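You operate a simulated robot arm through the tools that you are given. There is no shell and no other tool. Be economical: measure what you need, move in short steps, check, and stop when the job is done.

Carry out the task below with a simulated robot arm. There is one attempt and no reset: what you move stays moved.

Task
Take the wheel chock from the top of the steel bench and leave it on the top of the red table. Put the glass unit from the top of the steel bench on top of the grey frame there. Stack the jar that says "OIL" from the top of the steel bench on top of the jar that says "cleaner". Take the green bottle from the bottom shelf of the steel shelving and leave it on top of the white load card. Take the steel block from the top of the long green table and leave it on the white pad card. Fetch the black gasket coil and set it on the top of the black table. Take the orange mug and put it on the red dot pane. Do these in any order. Set down upright: glass unit, green bottle, steel block, orange mug.

It is judged by the outcome, as a careful person would: the job done as asked, and still so three seconds after it is handed in. It fails if anything else is knocked over, pushed out of place, dropped, spilled or broken.

Robot
A 7-joint arm with a three-finger gripper on a trunk, on a base that drives. Base frame: it is fixed to the floor where the robot stands at the start and does not move with it; the origin is under the middle of the robot, x ahead of it, y to its left, z up; the surface under the hand at the start is at about z = 850. Lengths are in mm, angles in degrees, forces in N, time in s.
With the tool pointing down near the work surface it reaches from about 100 to 860 mm from the robot's upright axis, wherever it stands. Its first joint turns from -166.0 to 166.0 degrees. Places, roughly: black gasket coil (14x14x5 cm) [-1600, 1200, 900]; glass unit [750, 1000, 1000]; green bottle [-8000, -5500, 250]; grey frame [750, 500, 750]; load card [-6500, -7750, 750]; orange mug (12x8x10 cm) [-1900, 1900, 900]; red dot pane (20x15x1 cm) [-1600, 2100, 900]; red jar, white jar, yellow jar [750, 1750, 1000]; steel block [-13750, -1250, 750]; top of the black table [-4800, 3000, 800]; top of the red table [-2500, 3400, 800]; wheel chock (15x7x7 cm) [700, 0, 900]; white pad card (18x13x1 cm) [-14200, -1200, 900]. Payload 2.94 kg.
The TCP is the grasp point between the finger pads, 30 mm short of the fingertips. In the tool frame z runs along the fingers and y along their closing line. Largest opening 132 mm; the body of the gripper starts 107 mm behind the TCP.
Orientation is that of the tool frame in the base frame, as a unit quaternion [x, y, z, w]. With the fingers straight down and closing along the base's y, the tool's x points along the base's -x, its y along +y and its z along -z.

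Tools
- The arm moves only by the tool step_arm. Its arguments are lists of equal length, an entry for each row: "rotation": the turn, a rotation vector about the tool's x, y, z in units of 8 degrees (1.0 is 8 degrees), a list of three; "offset": the shift along the tool's x, y, z in units of 20 mm (1.0 is 20 mm), a list of three; "fingers": the gripper command, from -1 (shut) to 1 (fully open), values between in proportion. In form: {"rotation": [[ax, ay, az], ...], "offset": [[x, y, z], ...], "fingers": [fingers, ...]}. A call has 1 to 8 rows; each row shifts and turns the commanded pose from where the row before left it, along the tool's axes as they then stand. A call with a number of a shift or a turn outside -1 to 1 is refused whole. A row lasts 0.2 s, in which the tool goes at most 50 mm and 8.6 degrees; a call with a longer step from one row to the next is refused whole, and so is a gripper value outside its range. Where a pose cannot be reached the arm comes as near as it can. A force on the tool above 40 N (or 10 N above the force at the start of the call, whichever is more), or a blocked arm, ends the call early, and 0.2 s more pass. Each finger halts on what it meets, pressing with about 39 N; the grip force reading is that of the motor and also rises with nothing between the fingers. The clock runs only during rows and for 0.2 s after the last one: add rows that do not move to give the fingers time. The reply holds the time, the measured pose of the TCP, the force on the tool along the base axes, the opening and the grip force, in the units named above and with some noise, with the torque about the TCP (base axes, N m) and any sound that the robot's microphone picked up.
- Cameras (640 x 400 px; columns grow to the right, rows downward): "scene" is now at [39.8, 209.2, 1915.2]; the picture's right is [0.25, -0.97, 0.00], its down [-0.78, -0.20, -0.60] and it looks along [0.58, 0.15, -0.80] (base axes); focal length 253 px, centre (320, 200). "wrist" rides on the gripper at [72, 3, -144] in the tool frame; the picture's right is [-0.04, 1.00, 0.00], its down [-0.88, -0.04, -0.48] and it looks along [-0.48, -0.02, 0.88] (tool axes); focal length 256 px, centre (320, 200). There is no depth. A picture from a camera that has moved, and an enlarged one, comes with that camera's place and axes in the base frame and with its lens.
- capture(camera): a new picture of that camera. It takes no simulated time.
- slide_trunk(by): slides the trunk up (or, below 0, down) by that many mm; the arm and the scene camera ride with it, the base frame stays. It gives what a move gives, with no picture.
- base_move(legs): drives the robot by 1 to 6 legs, each [ahead, left, turn to the left] in mm, mm and degrees, along the robot's own axes; the way and the turn of a leg run together, so that a leg with both is an arc; at most 1500 mm and 180 degrees a leg. The arm and the cameras ride along, it lands a little off, and it stops where it bumps. It gives what a move gives.
- aim_head(pan, tilt): turns the head with the scene camera to pan (to the left, within 143 degrees either way) and tilt (down, from -29 to 69), counted from straight ahead of the robot. It gives what a move gives.
- zoom(camera, box): a new picture of the part [left, top, right, bottom] of that camera's present view, enlarged. It takes no simulated time.
- job_done(): hands the job in; it is judged then, once.

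Go step by step. Nothing tells you exact positions but the pictures and the camera data: compare them with the known pose of the tool, close in by small moves and look again before you grip or let go. The budget is 207 turns and 200 pictures, counting those below and the enlarged ones. Unless the task says otherwise, let go and move clear before handing in, and close with one line.

The tools are called after "Request:" as a command line: name --argument value ..., lists and objects as JSON in quotes. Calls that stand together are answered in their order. step_arm: Moves the arm, as the interface text tells. Its arguments: {"type":"object","properties":{"rotation":{"type":"array","items":{"type":"array","items":{"type":"number"}}},"offset":{"type":"array","items":{"type":"array","items":{"type":"number"}}},"fingers":{"type":"array","items":{"type":"number"}}},"required":["rotation","offset","fingers"]} The other tools are called the same way: slide_trunk (by) slides the trunk up or down; base_move (legs) drives the base; aim_head (pan, tilt) turns the head that bears the scene camera; capture (camera) takes a picture; zoom (camera, box) takes an enlarged picture of a part of a camera's view; job_done () hands the job in.

At the start:

```text
time: 0.0
position: [316.4, 254.8, 1248.3]
tool_rot: [0.001, 1.0, 0.0, 0.0]
ft_force: [0.6, 0.4, 0.4]
ft_torque: [0.01, 0.0, -0.02]
gripper_width: 131.8
gripper_force: 0.0
trunk travel left (down, up): [-425.0, 115.0]
robot x, y, heading: [-1.0, 0.8, -0.3]
head pan, tilt: [14.5, 53.2]
```

scene: 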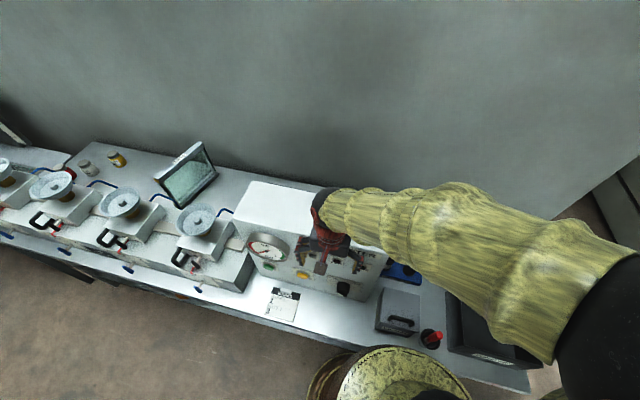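
wrist: 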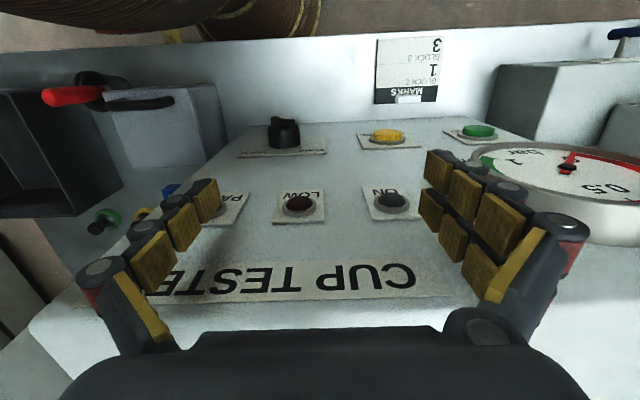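

I see a bench with a cup tester ahead, a glass unit to its left and jars farther left. I'll look around first to locate things.

Request:
aim_head --pan -20 --tilt 45

Request:
capture --camera "scene"

Request:
aim_head --pan 50 --tilt 35

Request:
capture --camera "scene"

Request:
aim_head --pan 130 --tilt 25

Request:
capture --camera "scene"

```text
time: 1.0
position: [317.4, 254.4, 1248.7]
tool_rot: [0.0, 1.0, 0.001, 0.0]
ft_force: [0.2, 0.2, 0.7]
ft_torque: [0.02, 0.03, 0.0]
gripper_width: 131.9
gripper_force: 0.0
trunk travel left (down, up): [-425.0, 115.0]
robot x, y, heading: [-1.3, -1.9, -0.0]
head pan, tilt: [-20.0, 45.0]
```

```text
197 pictures are left
camera scene: at [44.7, 163.0, 1926.4], right [-0.34, -0.94, 0.0], down [-0.66, 0.24, -0.71], along [0.66, -0.24, -0.71], focal length 253 px, centre (320, 200)
```

scene: 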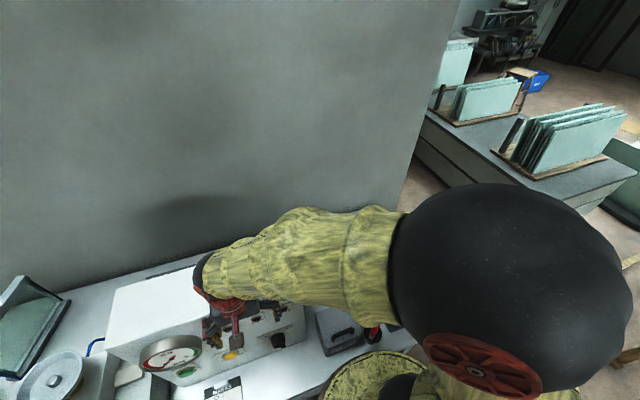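

```text
time: 2.4
position: [318.2, 254.9, 1247.3]
tool_rot: [0.0, 1.0, 0.001, 0.0]
ft_force: [0.8, -0.5, -0.3]
ft_torque: [0.0, 0.01, 0.02]
gripper_width: 132.1
gripper_force: 0.1
trunk travel left (down, up): [-425.0, 115.0]
robot x, y, heading: [-0.3, 1.5, -0.2]
head pan, tilt: [50.0, 35.0]
```

```text
196 pictures are left
camera scene: at [24.9, 258.1, 1941.2], right [0.77, -0.64, 0.0], down [-0.37, -0.44, -0.82], along [0.53, 0.63, -0.57], focal length 253 px, centre (320, 200)
```

scene: 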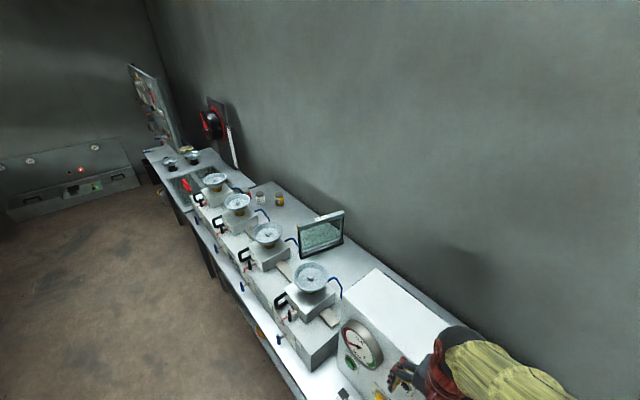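

```text
time: 3.9
position: [317.2, 254.9, 1249.3]
tool_rot: [0.001, 1.0, 0.001, 0.0]
ft_force: [-0.1, 0.2, 0.7]
ft_torque: [0.04, 0.01, -0.01]
gripper_width: 132.2
gripper_force: 0.1
trunk travel left (down, up): [-425.0, 115.0]
robot x, y, heading: [1.2, -4.1, 0.2]
head pan, tilt: [130.0, 25.0]
```

```text
195 pictures are left
camera scene: at [-90.9, 261.3, 1957.0], right [0.77, 0.64, 0.0], down [0.27, -0.32, -0.91], along [-0.58, 0.69, -0.42], focal length 253 px, centre (320, 200)
```

scene: 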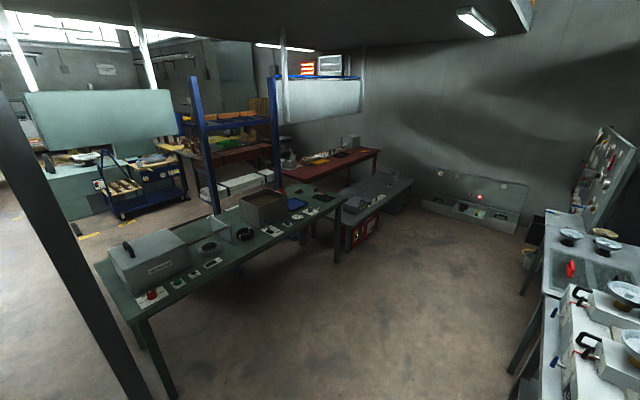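

The green table behind-left holds the gasket coil, mug and pane. I'll enlarge it.

Request:
zoom --camera "scene" --box '[90, 170, 350, 330]'

Request:
zoom --camera "scene" --box '[140, 60, 420, 240]'

Request:
aim_head --pan 142 --tilt 10

Request:
capture --camera "scene"

Request:
aim_head --pan -142 --tilt 10

Request:
capture --camera "scene"

Request:
aim_head --pan -80 --tilt 20

Request:
capture --camera "scene"

```text
2.46 times, centred on (220, 250) of scene
camera zoom: at [-90.9, 261.3, 1957.0], right [0.77, 0.64, 0.0], down [0.27, -0.32, -0.91], along [-0.58, 0.69, -0.42], focal length 623 px, centre (566, 77)
```

zoom: 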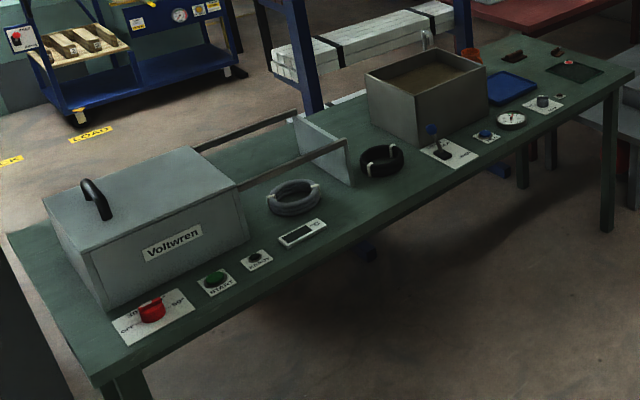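

```text
2.22 times, centred on (280, 150) of scene
camera zoom: at [-90.9, 261.3, 1957.0], right [0.77, 0.64, 0.0], down [0.27, -0.32, -0.91], along [-0.58, 0.69, -0.42], focal length 563 px, centre (409, 311)
```

zoom: 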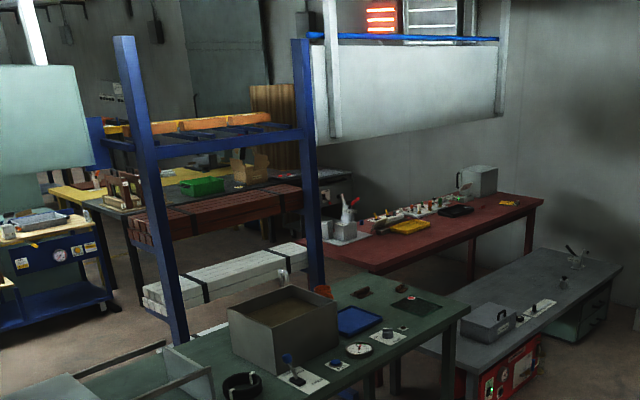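

```text
time: 4.7
position: [317.8, 254.7, 1248.5]
tool_rot: [0.0, 1.0, 0.0, 0.0]
ft_force: [-0.7, 0.4, -0.1]
ft_torque: [0.01, -0.01, 0.0]
gripper_width: 132.1
gripper_force: 0.0
trunk travel left (down, up): [-425.0, 115.0]
robot x, y, heading: [3.9, 0.9, -0.0]
head pan, tilt: [142.0, 10.0]
```

```text
192 pictures are left
camera scene: at [-105.0, 248.0, 1981.3], right [0.62, 0.79, 0.0], down [0.14, -0.11, -0.98], along [-0.78, 0.61, -0.17], focal length 253 px, centre (320, 200)
```

scene: 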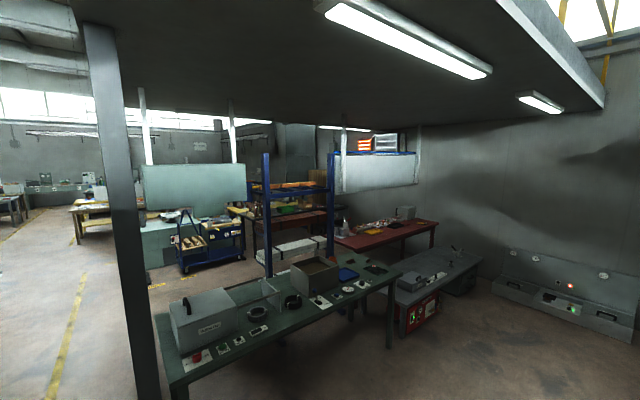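

```text
time: 8.6
position: [316.7, 255.2, 1248.3]
tool_rot: [0.0, 1.0, 0.0, 0.001]
ft_force: [0.4, 0.1, -0.7]
ft_torque: [0.01, 0.0, 0.0]
gripper_width: 132.0
gripper_force: 0.0
trunk travel left (down, up): [-425.0, 115.0]
robot x, y, heading: [-1.3, -0.5, 0.2]
head pan, tilt: [-142.0, 10.0]
```

```text
191 pictures are left
camera scene: at [-105.0, 133.4, 1981.4], right [-0.62, 0.79, 0.0], down [0.14, 0.11, -0.98], along [-0.78, -0.61, -0.17], focal length 253 px, centre (320, 200)
```

scene: 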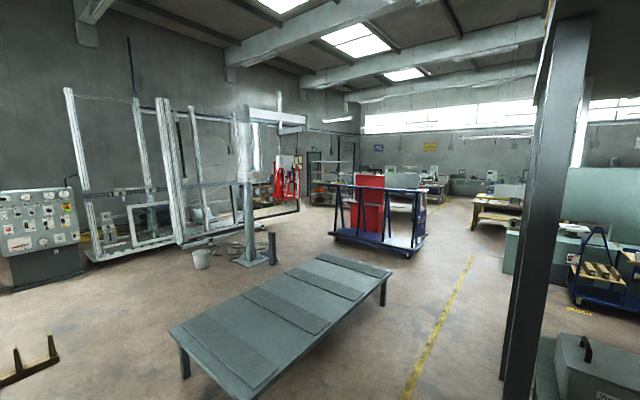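

```text
time: 9.9
position: [317.2, 255.4, 1249.0]
tool_rot: [0.0, 1.0, 0.0, 0.0]
ft_force: [-0.6, -0.5, 0.4]
ft_torque: [-0.02, -0.01, -0.02]
gripper_width: 131.9
gripper_force: 0.1
trunk travel left (down, up): [-425.0, 115.0]
robot x, y, heading: [-3.5, -0.6, 0.1]
head pan, tilt: [-80.0, 20.0]
```

```text
190 pictures are left
camera scene: at [-15.7, 99.0, 1965.1], right [-0.98, -0.17, 0.0], down [-0.06, 0.34, -0.94], along [0.16, -0.93, -0.34], focal length 253 px, centre (320, 200)
```

scene: 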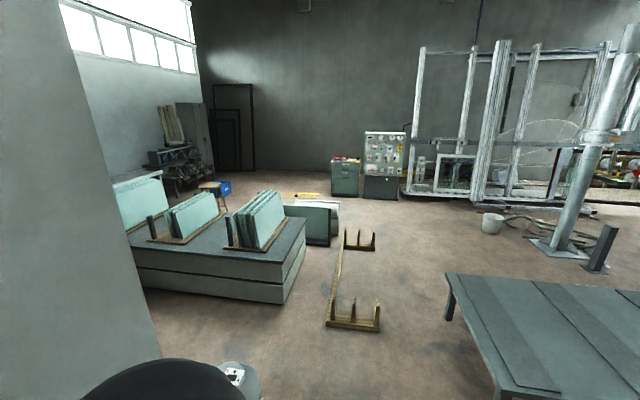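

The layout is clear. I'll enlarge the start bench to find the chock, grey frame, glass unit and jars.

Request:
aim_head --pan 35 --tilt 48

Request:
zoom --camera "scene" --box '[160, 80, 480, 280]'

Request:
aim_head --pan 0 --tilt 60

Request:
capture --camera "scene"

```text
time: 11.9
position: [315.9, 254.5, 1248.4]
tool_rot: [0.0, 1.0, 0.0, -0.001]
ft_force: [0.4, 0.9, -0.8]
ft_torque: [0.0, -0.02, -0.02]
gripper_width: 132.0
gripper_force: 0.2
trunk travel left (down, up): [-425.0, 115.0]
robot x, y, heading: [2.1, -2.4, 0.1]
head pan, tilt: [35.0, 48.0]
```

```text
2.00 times, centred on (320, 180) of scene
camera zoom: at [32.8, 235.8, 1922.2], right [0.57, -0.82, 0.0], down [-0.61, -0.43, -0.67], along [0.55, 0.38, -0.74], focal length 506 px, centre (320, 240)
```

zoom: 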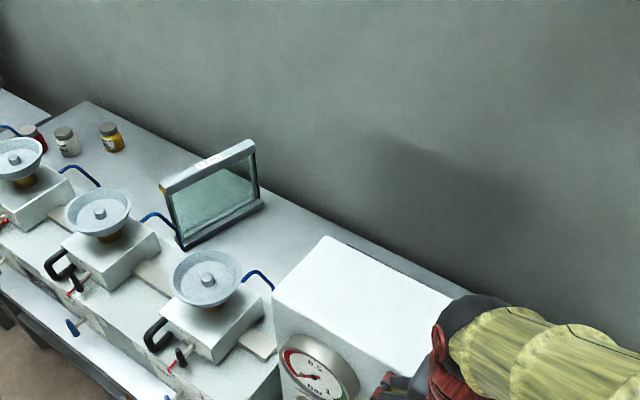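

```text
time: 12.9
position: [317.2, 254.9, 1248.0]
tool_rot: [0.0, 1.0, 0.0, 0.0]
ft_force: [0.5, 0.5, 0.0]
ft_torque: [-0.01, -0.01, -0.02]
gripper_width: 132.1
gripper_force: 0.1
trunk travel left (down, up): [-425.0, 115.0]
robot x, y, heading: [0.5, 0.6, -0.1]
head pan, tilt: [0.0, 60.0]
```

```text
188 pictures are left
camera scene: at [34.9, 190.8, 1906.9], right [0.0, -1.0, 0.0], down [-0.87, 0.0, -0.5], along [0.5, 0.0, -0.87], focal length 253 px, centre (320, 200)
```

scene: 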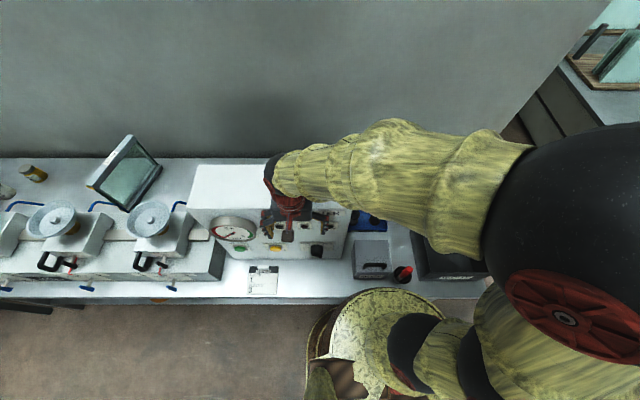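

I need a better view of the bench's middle. I'll raise the trunk and drive left along the bench.

Request:
slide_trunk --by 100

Request:
base_move --legs '[[0, 700, 0]]'

Request:
capture --camera "scene"

Request:
aim_head --pan -40 --tilt 48

Request:
capture --camera "scene"

```text
time: 14.2
position: [317.9, 254.9, 1346.5]
tool_rot: [0.0, 1.0, 0.0, 0.0]
ft_force: [-0.5, -0.5, 0.4]
ft_torque: [-0.03, 0.01, 0.0]
gripper_width: 132.1
gripper_force: 0.0
trunk travel left (down, up): [-525.0, 15.0]
robot x, y, heading: [-0.7, 0.8, -0.1]
head pan, tilt: [0.0, 60.0]
```

```text
time: 18.0
position: [318.5, 949.6, 1348.0]
tool_rot: [0.001, 1.0, 0.0, 0.0]
ft_force: [-0.2, 0.3, -0.5]
ft_torque: [-0.05, 0.01, 0.02]
gripper_width: 132.3
gripper_force: 0.1
trunk travel left (down, up): [-525.0, 15.0]
robot x, y, heading: [0.3, 699.3, -0.2]
head pan, tilt: [0.0, 60.0]
```

```text
187 pictures are left
camera scene: at [35.5, 887.7, 2006.8], right [0.0, -1.0, 0.0], down [-0.87, 0.0, -0.5], along [0.5, 0.0, -0.87], focal length 253 px, centre (320, 200)
```

scene: 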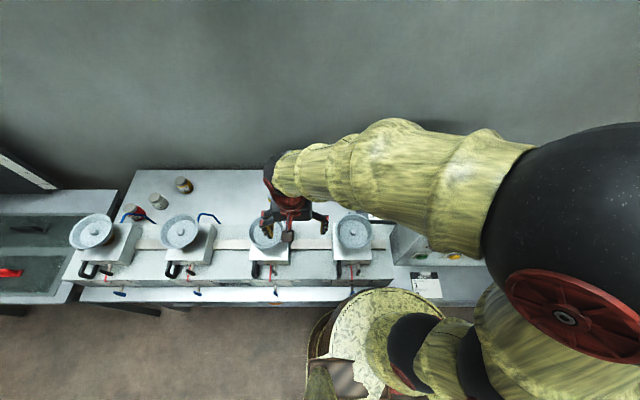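

```text
time: 19.1
position: [317.8, 950.2, 1348.3]
tool_rot: [0.001, 1.0, -0.001, 0.0]
ft_force: [-0.3, -0.2, -1.0]
ft_torque: [-0.05, 0.01, -0.02]
gripper_width: 132.1
gripper_force: 0.1
trunk travel left (down, up): [-525.0, 15.0]
robot x, y, heading: [-0.2, 696.5, -0.2]
head pan, tilt: [-40.0, 48.0]
```

```text
186 pictures are left
camera scene: at [29.2, 836.0, 2022.2], right [-0.64, -0.77, 0.0], down [-0.57, 0.48, -0.67], along [0.51, -0.43, -0.74], focal length 253 px, centre (320, 200)
```

scene: 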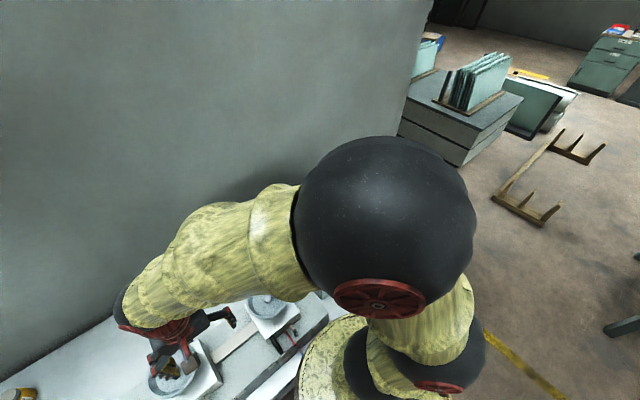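

The arm blocks the head here, so I'll use the wrist camera.

Request:
capture --camera "wrist"

Request:
step_arm --rotation '[[0, 0, -1], [0, 0, -1], [0, 0, -1], [0, 0, -1], [0, 0, -1], [0, 0, -1]]' --offset '[[0, 0, 0], [0, 0, 0], [0, 0, 0], [0, 0, 0], [0, 0, 0], [0, 0, 0]]' --fingers '[1, 1, 1, 1, 1, 1]'

Request:
capture --camera "wrist"

```text
185 pictures are left
camera wrist: at [244.8, 953.7, 1491.7], right [0.04, 1.0, 0.0], down [0.88, -0.04, 0.48], along [0.48, -0.02, -0.88], focal length 256 px, centre (320, 200)
```

wrist: 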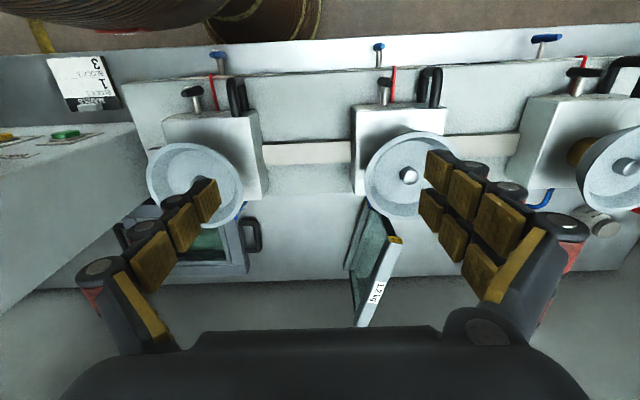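

```text
time: 20.5
position: [317.7, 950.9, 1349.1]
tool_rot: [-0.408, 0.913, 0.0, 0.0]
ft_force: [-0.4, 0.2, -0.6]
ft_torque: [-0.03, 0.01, -0.02]
gripper_width: 131.9
gripper_force: 0.0
trunk travel left (down, up): [-525.0, 15.0]
robot x, y, heading: [4.3, 699.6, -0.2]
head pan, tilt: [-40.0, 48.0]
```

```text
184 pictures are left
camera wrist: at [266.3, 898.6, 1492.0], right [-0.71, 0.7, 0.0], down [0.62, 0.63, 0.48], along [0.33, 0.34, -0.88], focal length 256 px, centre (320, 200)
```

wrist: 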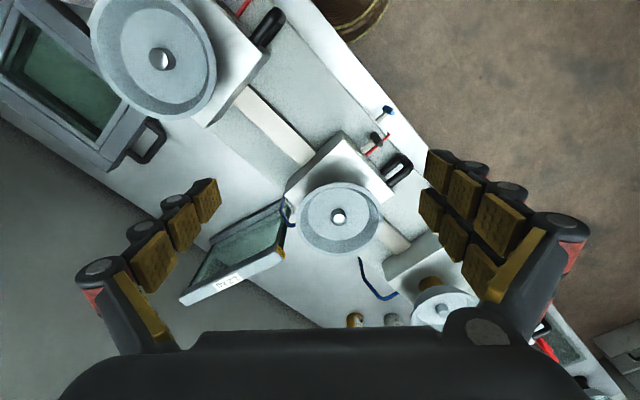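

The grey frame lies behind the first cup. I'll turn back and get a closer overhead look at it.

Request:
step_arm --rotation '[[0, 0, 1], [0, 0, 1], [0, 0, 1], [0, 0, 1], [0, 0, 1], [0, 0, 1]]' --offset '[[0, 0, 0], [0, 0, 0], [0, 0, 0], [0, 0, 0], [0, 0, 0], [0, 0, 0]]' --fingers '[1, 1, 1, 1, 1, 1]'

Request:
step_arm --rotation '[[0, 0, 0], [0, 0, 0], [0, 0, 0], [0, 0, 0], [0, 0, 0], [0, 0, 0], [0, 0, 0], [0, 0, 0]]' --offset '[[-1, -1, 0], [-1, -1, 0], [-1, -1, 0], [-1, -1, 0], [-1, -1, 0], [-1, -1, 0], [-1, -1, 0], [-1, -1, 0]]' --fingers '[1, 1, 1, 1, 1, 1, 1, 1]'

Request:
capture --camera "wrist"

```text
time: 21.9
position: [318.6, 949.9, 1349.0]
tool_rot: [0.002, 1.0, 0.0, -0.001]
ft_force: [0.3, -0.9, 0.0]
ft_torque: [-0.01, 0.0, -0.01]
gripper_width: 132.1
gripper_force: 0.0
trunk travel left (down, up): [-525.0, 15.0]
robot x, y, heading: [0.8, 694.0, 0.0]
head pan, tilt: [-40.0, 48.0]
```

```text
time: 23.7
position: [480.0, 790.0, 1346.9]
tool_rot: [0.0, 1.0, 0.0, -0.001]
ft_force: [-1.0, 0.2, -0.1]
ft_torque: [0.01, 0.04, -0.02]
gripper_width: 132.1
gripper_force: 0.1
trunk travel left (down, up): [-525.0, 15.0]
robot x, y, heading: [-0.3, 694.1, -0.1]
head pan, tilt: [-40.0, 48.0]
```

```text
183 pictures are left
camera wrist: at [406.3, 793.3, 1490.8], right [0.04, 1.0, 0.0], down [0.88, -0.04, 0.47], along [0.47, -0.02, -0.88], focal length 256 px, centre (320, 200)
```

wrist: 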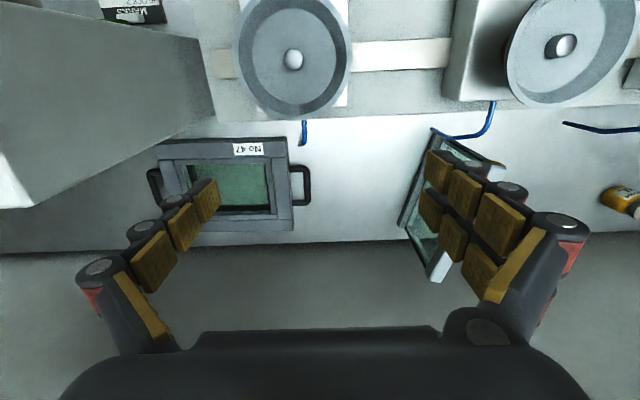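

The frame ("No 47") spans roughly x 555–820, y 410–710; the glass unit stands at about (750, 1000). I'll look at the unit closer.

Request:
zoom --camera "wrist" --box '[140, 100, 340, 250]'

Request:
step_arm --rotation '[[0, 0, 0], [0, 0, 0], [0, 0, 0], [0, 0, 0], [0, 0, 0], [0, 0, 0], [0, 0, 0], [0, 0, 0]]' --offset '[[0.5, 1, 0], [0.5, 1, 0], [0.5, 1, 0], [0.5, 1, 0], [0.5, 1, 0], [0.5, 1, 0], [0.5, 1, 0], [0.5, 1, 0]]' --fingers '[1, 1, 1, 1, 1, 1, 1, 1]'

Request:
step_arm --rotation '[[0, 0, 0], [0, 0, 0], [0, 0, 0], [0, 0, 0]]' --offset '[[0, 1, 0], [0, 1, 0], [0, 1, 0], [0, 1, 0]]' --fingers '[1, 1, 1, 1]'

Request:
capture --camera "wrist"

```text
2.67 times, centred on (240, 175) of wrist
camera zoom: at [406.3, 793.3, 1490.8], right [0.04, 1.0, 0.0], down [0.88, -0.04, 0.47], along [0.47, -0.02, -0.88], focal length 683 px, centre (533, 267)
```

zoom: 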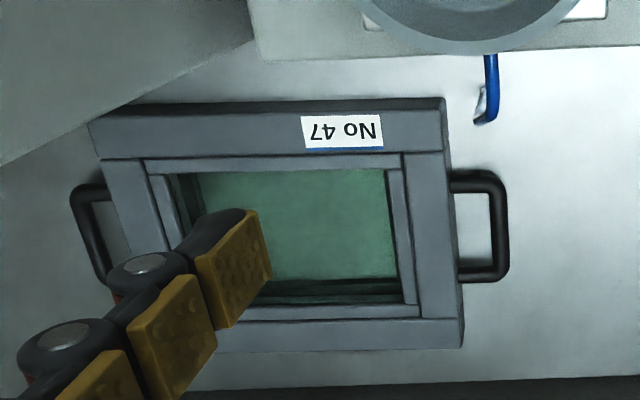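

```text
time: 25.5
position: [398.1, 952.2, 1347.0]
tool_rot: [0.0, 1.0, -0.001, 0.0]
ft_force: [0.1, 0.8, 0.3]
ft_torque: [-0.03, -0.01, 0.04]
gripper_width: 132.0
gripper_force: 0.0
trunk travel left (down, up): [-525.0, 15.0]
robot x, y, heading: [0.7, 698.1, 0.0]
head pan, tilt: [-40.0, 48.0]
```

```text
time: 26.5
position: [398.0, 1031.0, 1346.4]
tool_rot: [0.001, 1.0, -0.001, -0.002]
ft_force: [-0.3, 0.0, -0.1]
ft_torque: [0.0, 0.02, 0.01]
gripper_width: 132.1
gripper_force: 0.0
trunk travel left (down, up): [-525.0, 15.0]
robot x, y, heading: [2.0, 698.3, 0.1]
head pan, tilt: [-40.0, 48.0]
```

```text
181 pictures are left
camera wrist: at [324.9, 1033.8, 1491.2], right [0.04, 1.0, 0.0], down [0.88, -0.04, 0.47], along [0.47, -0.02, -0.88], focal length 256 px, centre (320, 200)
```

wrist: 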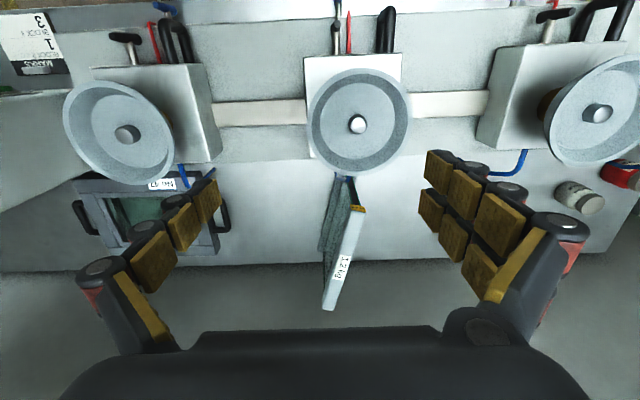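

I'll zoom on the unit, then move over it.

Request:
zoom --camera "wrist" --box '[240, 140, 440, 320]'

Request:
aim_head --pan 10 --tilt 55

Request:
capture --camera "scene"

```text
2.22 times, centred on (340, 230) of wrist
camera zoom: at [324.9, 1033.8, 1491.2], right [0.04, 1.0, 0.0], down [0.88, -0.04, 0.47], along [0.47, -0.02, -0.88], focal length 569 px, centre (276, 133)
```

zoom: 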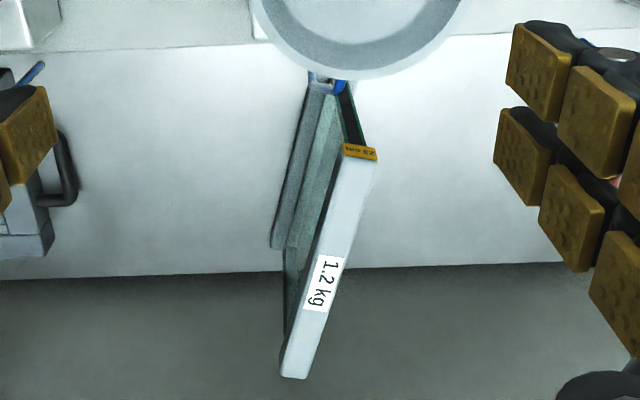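

```text
time: 27.7
position: [398.0, 1029.8, 1349.6]
tool_rot: [0.001, 1.0, 0.0, 0.001]
ft_force: [0.8, -0.9, 0.1]
ft_torque: [0.02, -0.01, -0.02]
gripper_width: 131.9
gripper_force: 0.0
trunk travel left (down, up): [-525.0, 15.0]
robot x, y, heading: [0.2, 694.8, 0.2]
head pan, tilt: [10.0, 55.0]
```

```text
179 pictures are left
camera scene: at [40.0, 899.4, 2012.9], right [0.17, -0.99, 0.0], down [-0.81, -0.14, -0.57], along [0.56, 0.1, -0.82], focal length 253 px, centre (320, 200)
```

scene: 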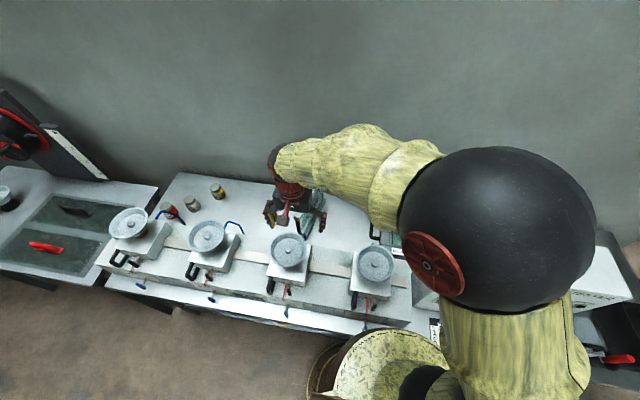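

The 1.2 kg glass unit stands with its top rail from about (580,1091) to (851,1022), z≈1073. I'll move the base to y≈800 (within reach of both) and hover above the rail, aligned.

Request:
base_move --legs '[[0, 100, 0]]'

Request:
step_arm --rotation '[[0, 0, 1], [0, 0, 0.8], [0, 0, 0], [0, 0, 0], [0, 0, 0], [0, 0, 0], [0, 0, 0], [0, 0, 0]]' --offset '[[-1, -0.5, 0], [-1, -0.5, 0], [-1, -0.5, 0], [-1, -0.5, 0], [-1, -0.5, 0], [-1, -0.5, 0], [-1, 0, 0], [-1, 0, 0]]' --fingers '[1, 1, 1, 1, 1, 1, 1, 1]'

Request:
capture --camera "wrist"

```text
time: 28.8
position: [397.7, 1135.1, 1347.3]
tool_rot: [0.0, 1.0, 0.0, 0.0]
ft_force: [-0.4, 1.3, -0.7]
ft_torque: [-0.1, -0.01, 0.0]
gripper_width: 131.9
gripper_force: 0.1
trunk travel left (down, up): [-525.0, 15.0]
robot x, y, heading: [-2.3, 796.3, 0.0]
head pan, tilt: [10.0, 55.0]
```

```text
time: 30.6
position: [540.8, 1042.3, 1346.1]
tool_rot: [0.125, 0.992, -0.001, -0.001]
ft_force: [0.2, 0.0, 0.1]
ft_torque: [0.05, 0.0, -0.01]
gripper_width: 131.7
gripper_force: 0.0
trunk travel left (down, up): [-525.0, 15.0]
robot x, y, heading: [0.5, 798.9, 0.3]
head pan, tilt: [10.0, 55.0]
```

```text
178 pictures are left
camera wrist: at [471.9, 1062.8, 1490.0], right [0.29, 0.96, 0.0], down [0.84, -0.25, 0.47], along [0.45, -0.14, -0.88], focal length 256 px, centre (320, 200)
```

wrist: 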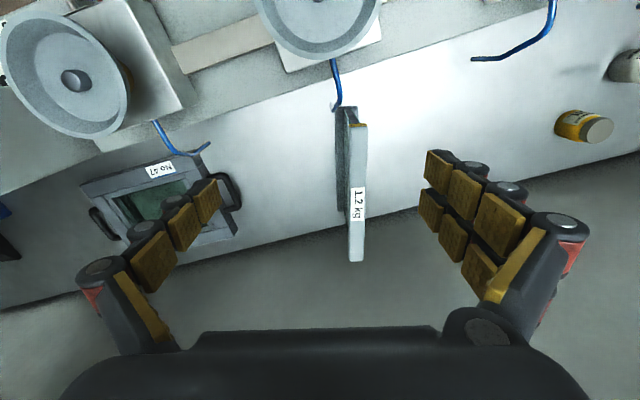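

Alignment is good. I'll move above the rail centre (708,1059) and lower to z≈1150 to check.

Request:
step_arm --rotation '[[0, 0, 0], [0, 0, 0], [0, 0, 0], [0, 0, 0], [0, 0, 0], [0, 0, 0], [0, 0, 0], [0, 0, 0]]' --offset '[[-1, 0.36, 0.5], [-1, 0.36, 0.5], [-1, 0.36, 1], [-1, 0.36, 1], [-1, 0.36, 1], [-1, 0.36, 1], [-1, 0.36, 1], [-0.9, 0.36, 1]]' --fingers '[1, 1, 1, 1, 1, 1, 1, 1]'

Request:
capture --camera "wrist"

Request:
capture --camera "scene"

```text
time: 32.4
position: [710.6, 1060.2, 1207.5]
tool_rot: [0.124, 0.992, 0.0, -0.001]
ft_force: [1.1, -0.2, 0.8]
ft_torque: [-0.01, 0.05, 0.04]
gripper_width: 131.7
gripper_force: 0.1
trunk travel left (down, up): [-525.0, 15.0]
robot x, y, heading: [-0.9, 799.7, 0.2]
head pan, tilt: [10.0, 55.0]
```

```text
177 pictures are left
camera wrist: at [640.9, 1081.4, 1351.1], right [0.29, 0.96, 0.0], down [0.84, -0.25, 0.48], along [0.46, -0.14, -0.88], focal length 256 px, centre (320, 200)
```

wrist: 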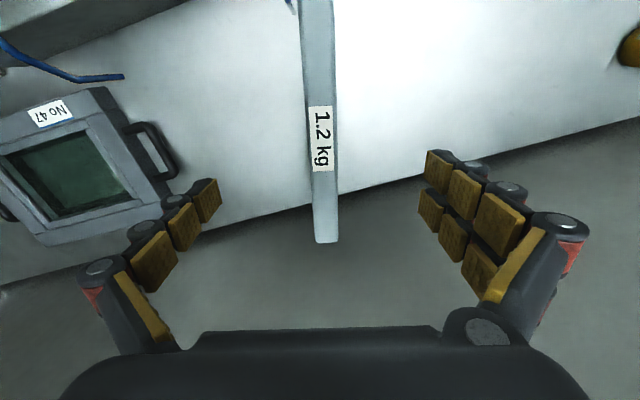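

```text
176 pictures are left
camera scene: at [41.3, 1002.2, 2012.8], right [0.18, -0.98, 0.0], down [-0.81, -0.14, -0.57], along [0.56, 0.1, -0.82], focal length 253 px, centre (320, 200)
```

scene: 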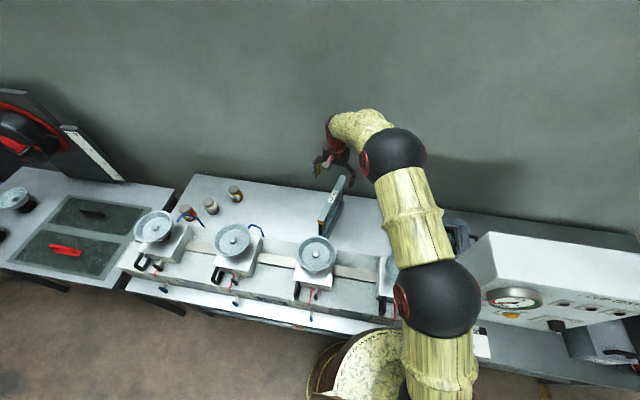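

Centred over the rail. I'll lower to z≈1058 and close.

Request:
step_arm --rotation '[[0, 0, 0], [0, 0, 0], [0, 0, 0], [0, 0, 0], [0, 0, 0], [0, 0, 0], [0, 0, 0], [0, 0, 0]]' --offset '[[0, 0, 1], [0, 0, 1], [0, 0, 1], [0, 0, 1], [0, 0, 1], [0, 0, 1], [0, 0, 1], [0, 0, 0]]' --fingers '[1, 1, 1, 1, 1, 1, 1, 1]'

Request:
capture --camera "wrist"

Request:
aim_head --pan 8 --tilt 50

Request:
zoom --camera "scene" --box '[240, 80, 440, 280]'

```text
time: 34.2
position: [710.0, 1059.1, 1068.3]
tool_rot: [0.125, 0.992, 0.0, 0.0]
ft_force: [-0.8, 0.4, -0.1]
ft_torque: [-0.01, -0.02, 0.02]
gripper_width: 131.8
gripper_force: 0.1
trunk travel left (down, up): [-525.0, 15.0]
robot x, y, heading: [-3.3, 797.8, 0.1]
head pan, tilt: [10.0, 55.0]
```

```text
175 pictures are left
camera wrist: at [639.5, 1080.2, 1212.1], right [0.29, 0.96, 0.0], down [0.84, -0.25, 0.48], along [0.46, -0.14, -0.88], focal length 256 px, centre (320, 200)
```

wrist: 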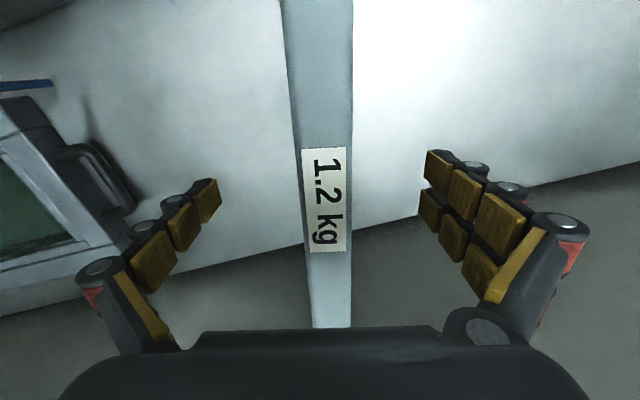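

```text
time: 34.9
position: [709.7, 1059.6, 1069.6]
tool_rot: [0.124, 0.992, 0.0, 0.0]
ft_force: [0.2, -0.3, 0.4]
ft_torque: [0.01, 0.0, -0.01]
gripper_width: 132.3
gripper_force: 0.0
trunk travel left (down, up): [-525.0, 15.0]
robot x, y, heading: [-2.3, 802.4, 0.2]
head pan, tilt: [8.0, 50.0]
```

```text
2.00 times, centred on (340, 180) of scene
camera zoom: at [45.0, 999.9, 2019.4], right [0.14, -0.99, 0.0], down [-0.76, -0.11, -0.64], along [0.64, 0.09, -0.77], focal length 506 px, centre (280, 240)
```

zoom: 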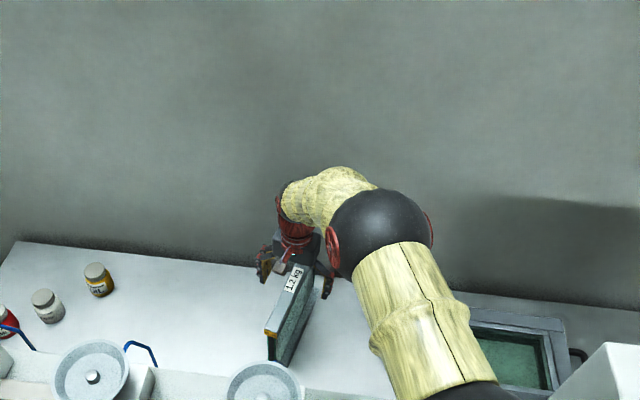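

Lowering 25 mm more, then closing on the rail.

Request:
step_arm --rotation '[[0, 0, 0], [0, 0, 0], [0, 0, 0], [0, 0, 0], [0, 0, 0], [0, 0, 0], [0, 0, 0], [0, 0, 0]]' --offset '[[0, 0, 0.7], [0, 0, 0.55], [0, 0, 0], [0, 0, 0], [0, 0, 0], [0, 0, 0], [0, 0, 0], [0, 0, 0]]' --fingers '[1, 1, 0.2, -0.2, -0.6, -1, -1, -1]'

Request:
capture --camera "wrist"

Request:
zoom --camera "scene" --box '[290, 150, 390, 250]'

```text
time: 36.7
position: [711.1, 1058.4, 1043.7]
tool_rot: [0.125, 0.992, 0.0, -0.001]
ft_force: [-0.1, 0.1, 0.2]
ft_torque: [-0.03, -0.02, 0.0]
gripper_width: 43.4
gripper_force: 1.5
trunk travel left (down, up): [-525.0, 15.0]
robot x, y, heading: [1.1, 796.2, -0.0]
head pan, tilt: [8.0, 50.0]
```

```text
173 pictures are left
camera wrist: at [640.4, 1079.6, 1186.4], right [0.29, 0.96, 0.0], down [0.84, -0.25, 0.48], along [0.45, -0.14, -0.88], focal length 256 px, centre (320, 200)
```

wrist: 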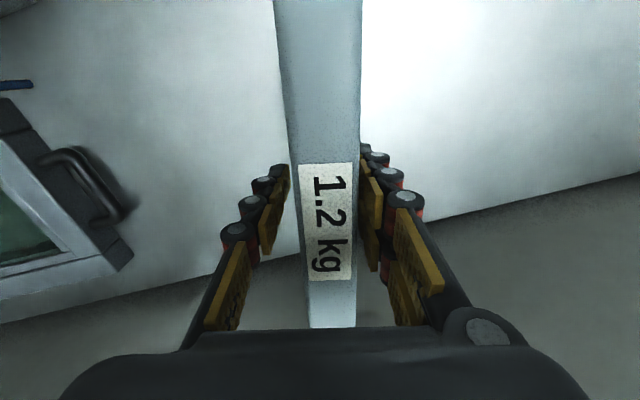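

```text
4.00 times, centred on (340, 200) of scene
camera zoom: at [45.0, 999.9, 2019.4], right [0.14, -0.99, 0.0], down [-0.76, -0.11, -0.64], along [0.64, 0.09, -0.77], focal length 1013 px, centre (240, 200)
```

zoom: 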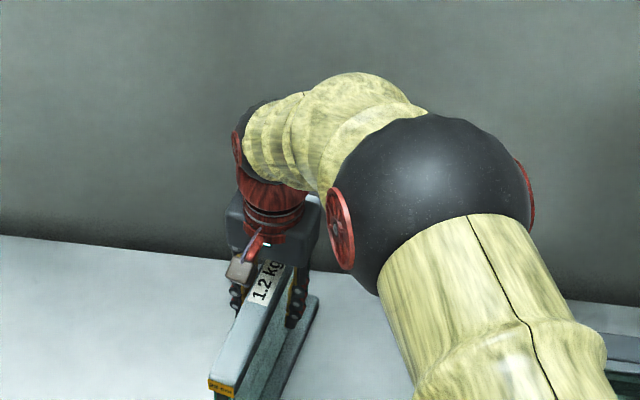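

The right finger is nearer the rail; I'll shift 4 mm and close fully.

Request:
step_arm --rotation '[[0, 0, 0], [0, 0, 0], [0, 0, 0], [0, 0, 0], [0, 0, 0]]' --offset '[[0, 0.2, 0], [0, 0, 0], [0, 0, 0], [0, 0, 0], [0, 0, 0]]' --fingers '[-0.3, -0.6, -1, -1, -1]'

Request:
step_arm --rotation '[[0, 0, 0], [0, 0, 0], [0, 0, 0], [0, 0, 0]]' --offset '[[0, 0, -0.3], [0, 0, -0.5], [0, 0, -0.7], [0, 0, 0]]' --fingers '[-1, -1, -1, -1]'

Request:
capture --camera "wrist"

Request:
zoom --camera "scene" --box '[290, 150, 390, 250]'

```text
time: 37.9
position: [711.6, 1062.4, 1043.6]
tool_rot: [0.125, 0.992, 0.0, -0.001]
ft_force: [0.6, 0.5, 0.0]
ft_torque: [0.07, 0.02, 0.4]
gripper_width: 30.6
gripper_force: 38.6
trunk travel left (down, up): [-525.0, 15.0]
robot x, y, heading: [-0.9, 799.4, 0.2]
head pan, tilt: [8.0, 50.0]
```

```text
time: 38.9
position: [711.7, 1063.3, 1076.5]
tool_rot: [0.124, 0.992, 0.0, 0.001]
ft_force: [0.3, 2.3, 11.8]
ft_torque: [0.11, 0.48, 0.0]
gripper_width: 31.6
gripper_force: 38.8
trunk travel left (down, up): [-525.0, 15.0]
robot x, y, heading: [-0.4, 797.7, -0.2]
head pan, tilt: [8.0, 50.0]
```

```text
171 pictures are left
camera wrist: at [640.4, 1084.5, 1219.4], right [0.29, 0.96, 0.0], down [0.84, -0.25, 0.48], along [0.46, -0.14, -0.88], focal length 256 px, centre (320, 200)
```

wrist: 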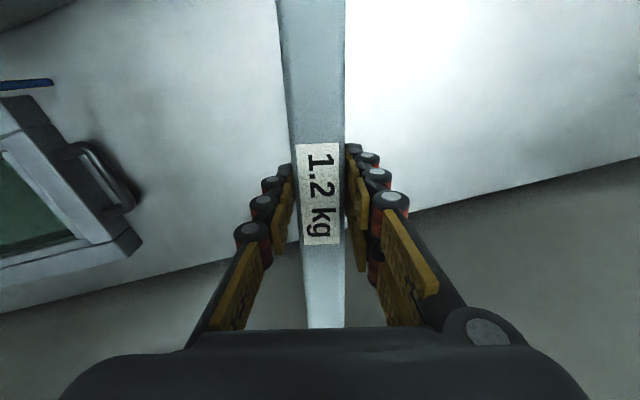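

```text
4.00 times, centred on (340, 200) of scene
camera zoom: at [43.8, 999.9, 2019.7], right [0.14, -0.99, 0.0], down [-0.76, -0.11, -0.64], along [0.64, 0.09, -0.77], focal length 1013 px, centre (240, 200)
```

zoom: 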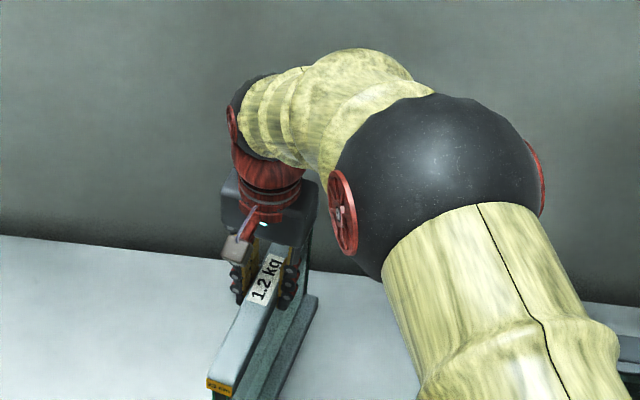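

The unit is held (≈1.2 kg). I'll lift it well clear and carry it toward the frame.

Request:
step_arm --rotation '[[0, 0, 0], [0, 0, 0], [0, 0, 0], [0, 0, 0], [0, 0, 0], [0, 0, 0], [0, 0, 0], [0, 0, 0]]' --offset '[[0, 0, -1], [0, 0, -1], [0, 0, -1], [0, 0, -1], [0, 0, -1], [0, 0, -1], [0, 0, -1], [0, 0, -1]]' --fingers '[-1, -1, -1, -1, -1, -1, -1, -1]'

Request:
step_arm --rotation '[[0, 0, 0], [0, 0, 0], [0, 0, 0], [0, 0, 0], [0, 0, 0], [0, 0, 0], [0, 0, 0], [0, 0, 0]]' --offset '[[-0.178, -0.977, -0.5], [-0.178, -0.977, -0.5], [-0.178, -0.977, 0], [-0.178, -0.977, 0], [-0.178, -0.977, 0], [-0.178, -0.977, 0], [-0.178, -0.977, 0], [-0.178, -0.977, 0]]' --fingers '[-1, -1, -1, -1, -1, -1, -1, -1]'

Request:
capture --camera "scene"

```text
time: 40.7
position: [708.8, 1062.1, 1232.5]
tool_rot: [0.124, 0.992, 0.0, -0.001]
ft_force: [-0.7, -1.2, -12.3]
ft_torque: [-0.03, 0.07, 0.0]
gripper_width: 31.4
gripper_force: 39.7
trunk travel left (down, up): [-525.0, 15.0]
robot x, y, heading: [2.6, 796.1, 0.2]
head pan, tilt: [8.0, 50.0]
```

```text
time: 42.5
position: [701.5, 905.0, 1251.4]
tool_rot: [0.124, 0.992, 0.0, -0.001]
ft_force: [0.1, -0.6, -12.4]
ft_torque: [0.03, -0.01, 0.0]
gripper_width: 31.7
gripper_force: 39.0
trunk travel left (down, up): [-525.0, 15.0]
robot x, y, heading: [0.7, 797.0, 0.0]
head pan, tilt: [8.0, 50.0]
```

```text
169 pictures are left
camera scene: at [46.0, 998.7, 2019.5], right [0.14, -0.99, 0.0], down [-0.76, -0.11, -0.64], along [0.64, 0.09, -0.77], focal length 253 px, centre (320, 200)
```

scene: 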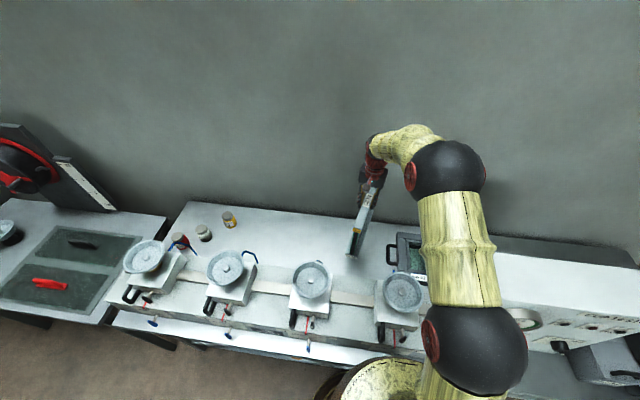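

Held well with its weight centred under the grip. Continuing over the frame, then rotating the unit parallel to y.

Request:
step_arm --rotation '[[0, 0, 0], [0, 0, 0], [0, 0, 0], [0, 0, 0], [0, 0, 0], [0, 0, 0], [0, 0, 0], [0, 0, 0]]' --offset '[[-0.178, -0.977, -0.3], [-0.178, -0.977, -0.3], [-0.178, -0.977, 0], [-0.178, -0.977, 0], [-0.178, -0.977, 0], [-0.178, -0.977, 0], [-0.178, -0.977, 0], [-0.178, -0.977, 0]]' --fingers '[-1, -1, -1, -1, -1, -1, -1, -1]'

Request:
step_arm --rotation '[[0, 0, 0], [0, 0, 0], [0, 0, 0], [0, 0, 0], [0, 0, 0], [0, 0, 0], [0, 0, 0], [0, 0, 0]]' --offset '[[-0.178, -0.977, 0], [-0.178, -0.977, 0], [-0.178, -0.977, 0], [-0.178, -0.977, 0], [-0.178, -0.977, 0], [-0.178, -0.977, 0], [-0.178, -0.977, 0], [-0.178, -0.977, 0]]' --fingers '[-1, -1, -1, -1, -1, -1, -1, -1]'

Request:
step_arm --rotation '[[0, 0, 1], [0, 0, 1], [0, 0, 1], [0, 0, 1], [0, 0, 1], [0, 0, 1], [0, 0, 1], [0, 0, 1]]' --offset '[[-0.178, -0.977, 0], [0, 0, 0], [0, 0, 0], [0, 0, 0], [0, 0, 0], [0, 0, 0], [0, 0, 0], [0, 0, 0]]' --fingers '[-1, -1, -1, -1, -1, -1, -1, -1]'

Request:
step_arm --rotation '[[0, 0, 0.75], [0, 0, 0.75], [0, 0, 0]]' --offset '[[0, 0, 0], [0, 0, 0], [0, 0, 0]]' --fingers '[-1, -1, -1]'

Request:
capture --camera "wrist"

Request:
capture --camera "scene"

```text
time: 44.3
position: [690.0, 745.3, 1264.0]
tool_rot: [0.124, 0.992, 0.0, 0.0]
ft_force: [0.6, -0.4, -11.7]
ft_torque: [-0.02, 0.0, -0.01]
gripper_width: 31.6
gripper_force: 39.1
trunk travel left (down, up): [-525.0, 15.0]
robot x, y, heading: [-0.0, 797.0, 0.3]
head pan, tilt: [8.0, 50.0]
```

```text
time: 46.1
position: [680.0, 586.4, 1264.9]
tool_rot: [0.124, 0.992, 0.001, -0.001]
ft_force: [0.1, -0.7, -11.3]
ft_torque: [-0.03, 0.04, -0.01]
gripper_width: 32.0
gripper_force: 38.9
trunk travel left (down, up): [-525.0, 15.0]
robot x, y, heading: [2.6, 799.4, 0.1]
head pan, tilt: [8.0, 50.0]
```

```text
time: 47.9
position: [678.2, 567.4, 1265.1]
tool_rot: [0.632, 0.775, -0.001, -0.001]
ft_force: [-0.2, -0.3, -11.9]
ft_torque: [0.0, 0.01, -0.01]
gripper_width: 31.6
gripper_force: 39.1
trunk travel left (down, up): [-525.0, 15.0]
robot x, y, heading: [2.8, 796.1, -0.1]
head pan, tilt: [8.0, 50.0]
```

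```text
time: 48.7
position: [676.9, 567.7, 1264.8]
tool_rot: [0.71, 0.704, -0.001, -0.001]
ft_force: [0.5, 0.4, -11.7]
ft_torque: [0.02, 0.02, 0.01]
gripper_width: 31.6
gripper_force: 38.9
trunk travel left (down, up): [-525.0, 15.0]
robot x, y, heading: [1.8, 797.4, 0.2]
head pan, tilt: [8.0, 50.0]
```

```text
168 pictures are left
camera wrist: at [680.6, 640.2, 1407.8], right [1.0, -0.05, 0.0], down [-0.04, -0.88, 0.48], along [-0.02, -0.47, -0.88], focal length 256 px, centre (320, 200)
```

wrist: 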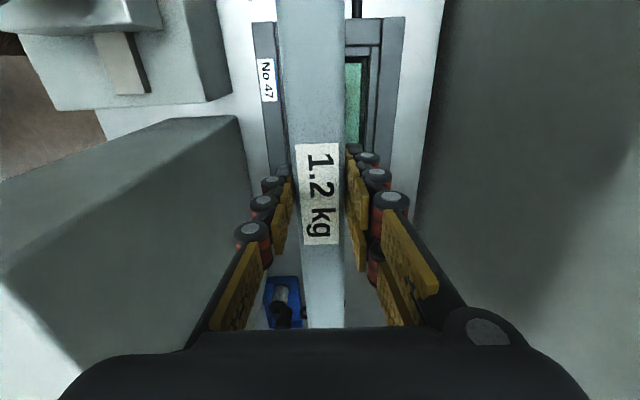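

```text
167 pictures are left
camera scene: at [46.1, 998.9, 2019.5], right [0.14, -0.99, 0.0], down [-0.76, -0.11, -0.64], along [0.64, 0.09, -0.77], focal length 253 px, centre (320, 200)
```

scene: 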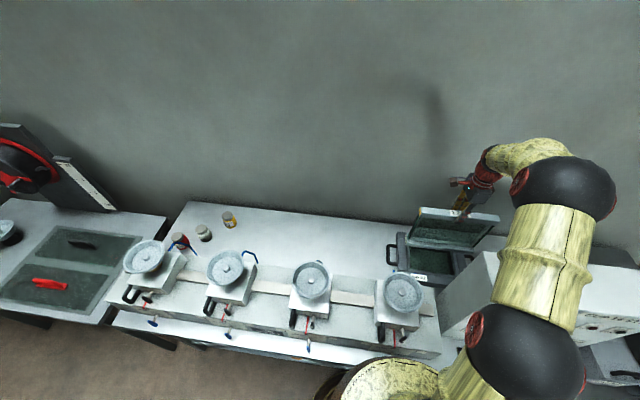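

The frame spans about x 568–822, y 388–704. Let me check the unit's foot and frame in detail before choosing orientation.

Request:
zoom --camera "scene" --box '[370, 150, 530, 310]'

```text
2.50 times, centred on (450, 230) of scene
camera zoom: at [46.1, 998.9, 2019.5], right [0.14, -0.99, 0.0], down [-0.76, -0.11, -0.64], along [0.64, 0.09, -0.77], focal length 633 px, centre (-5, 125)
```

zoom: 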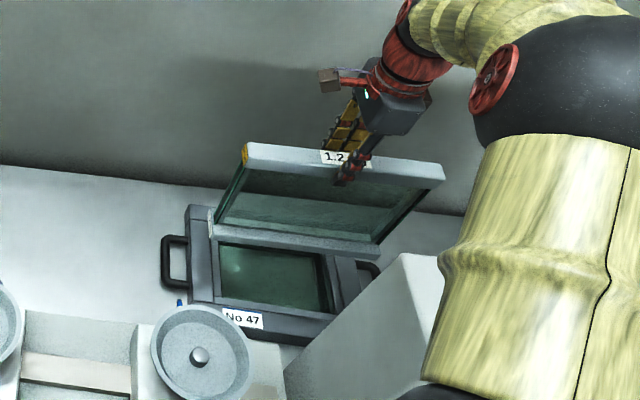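

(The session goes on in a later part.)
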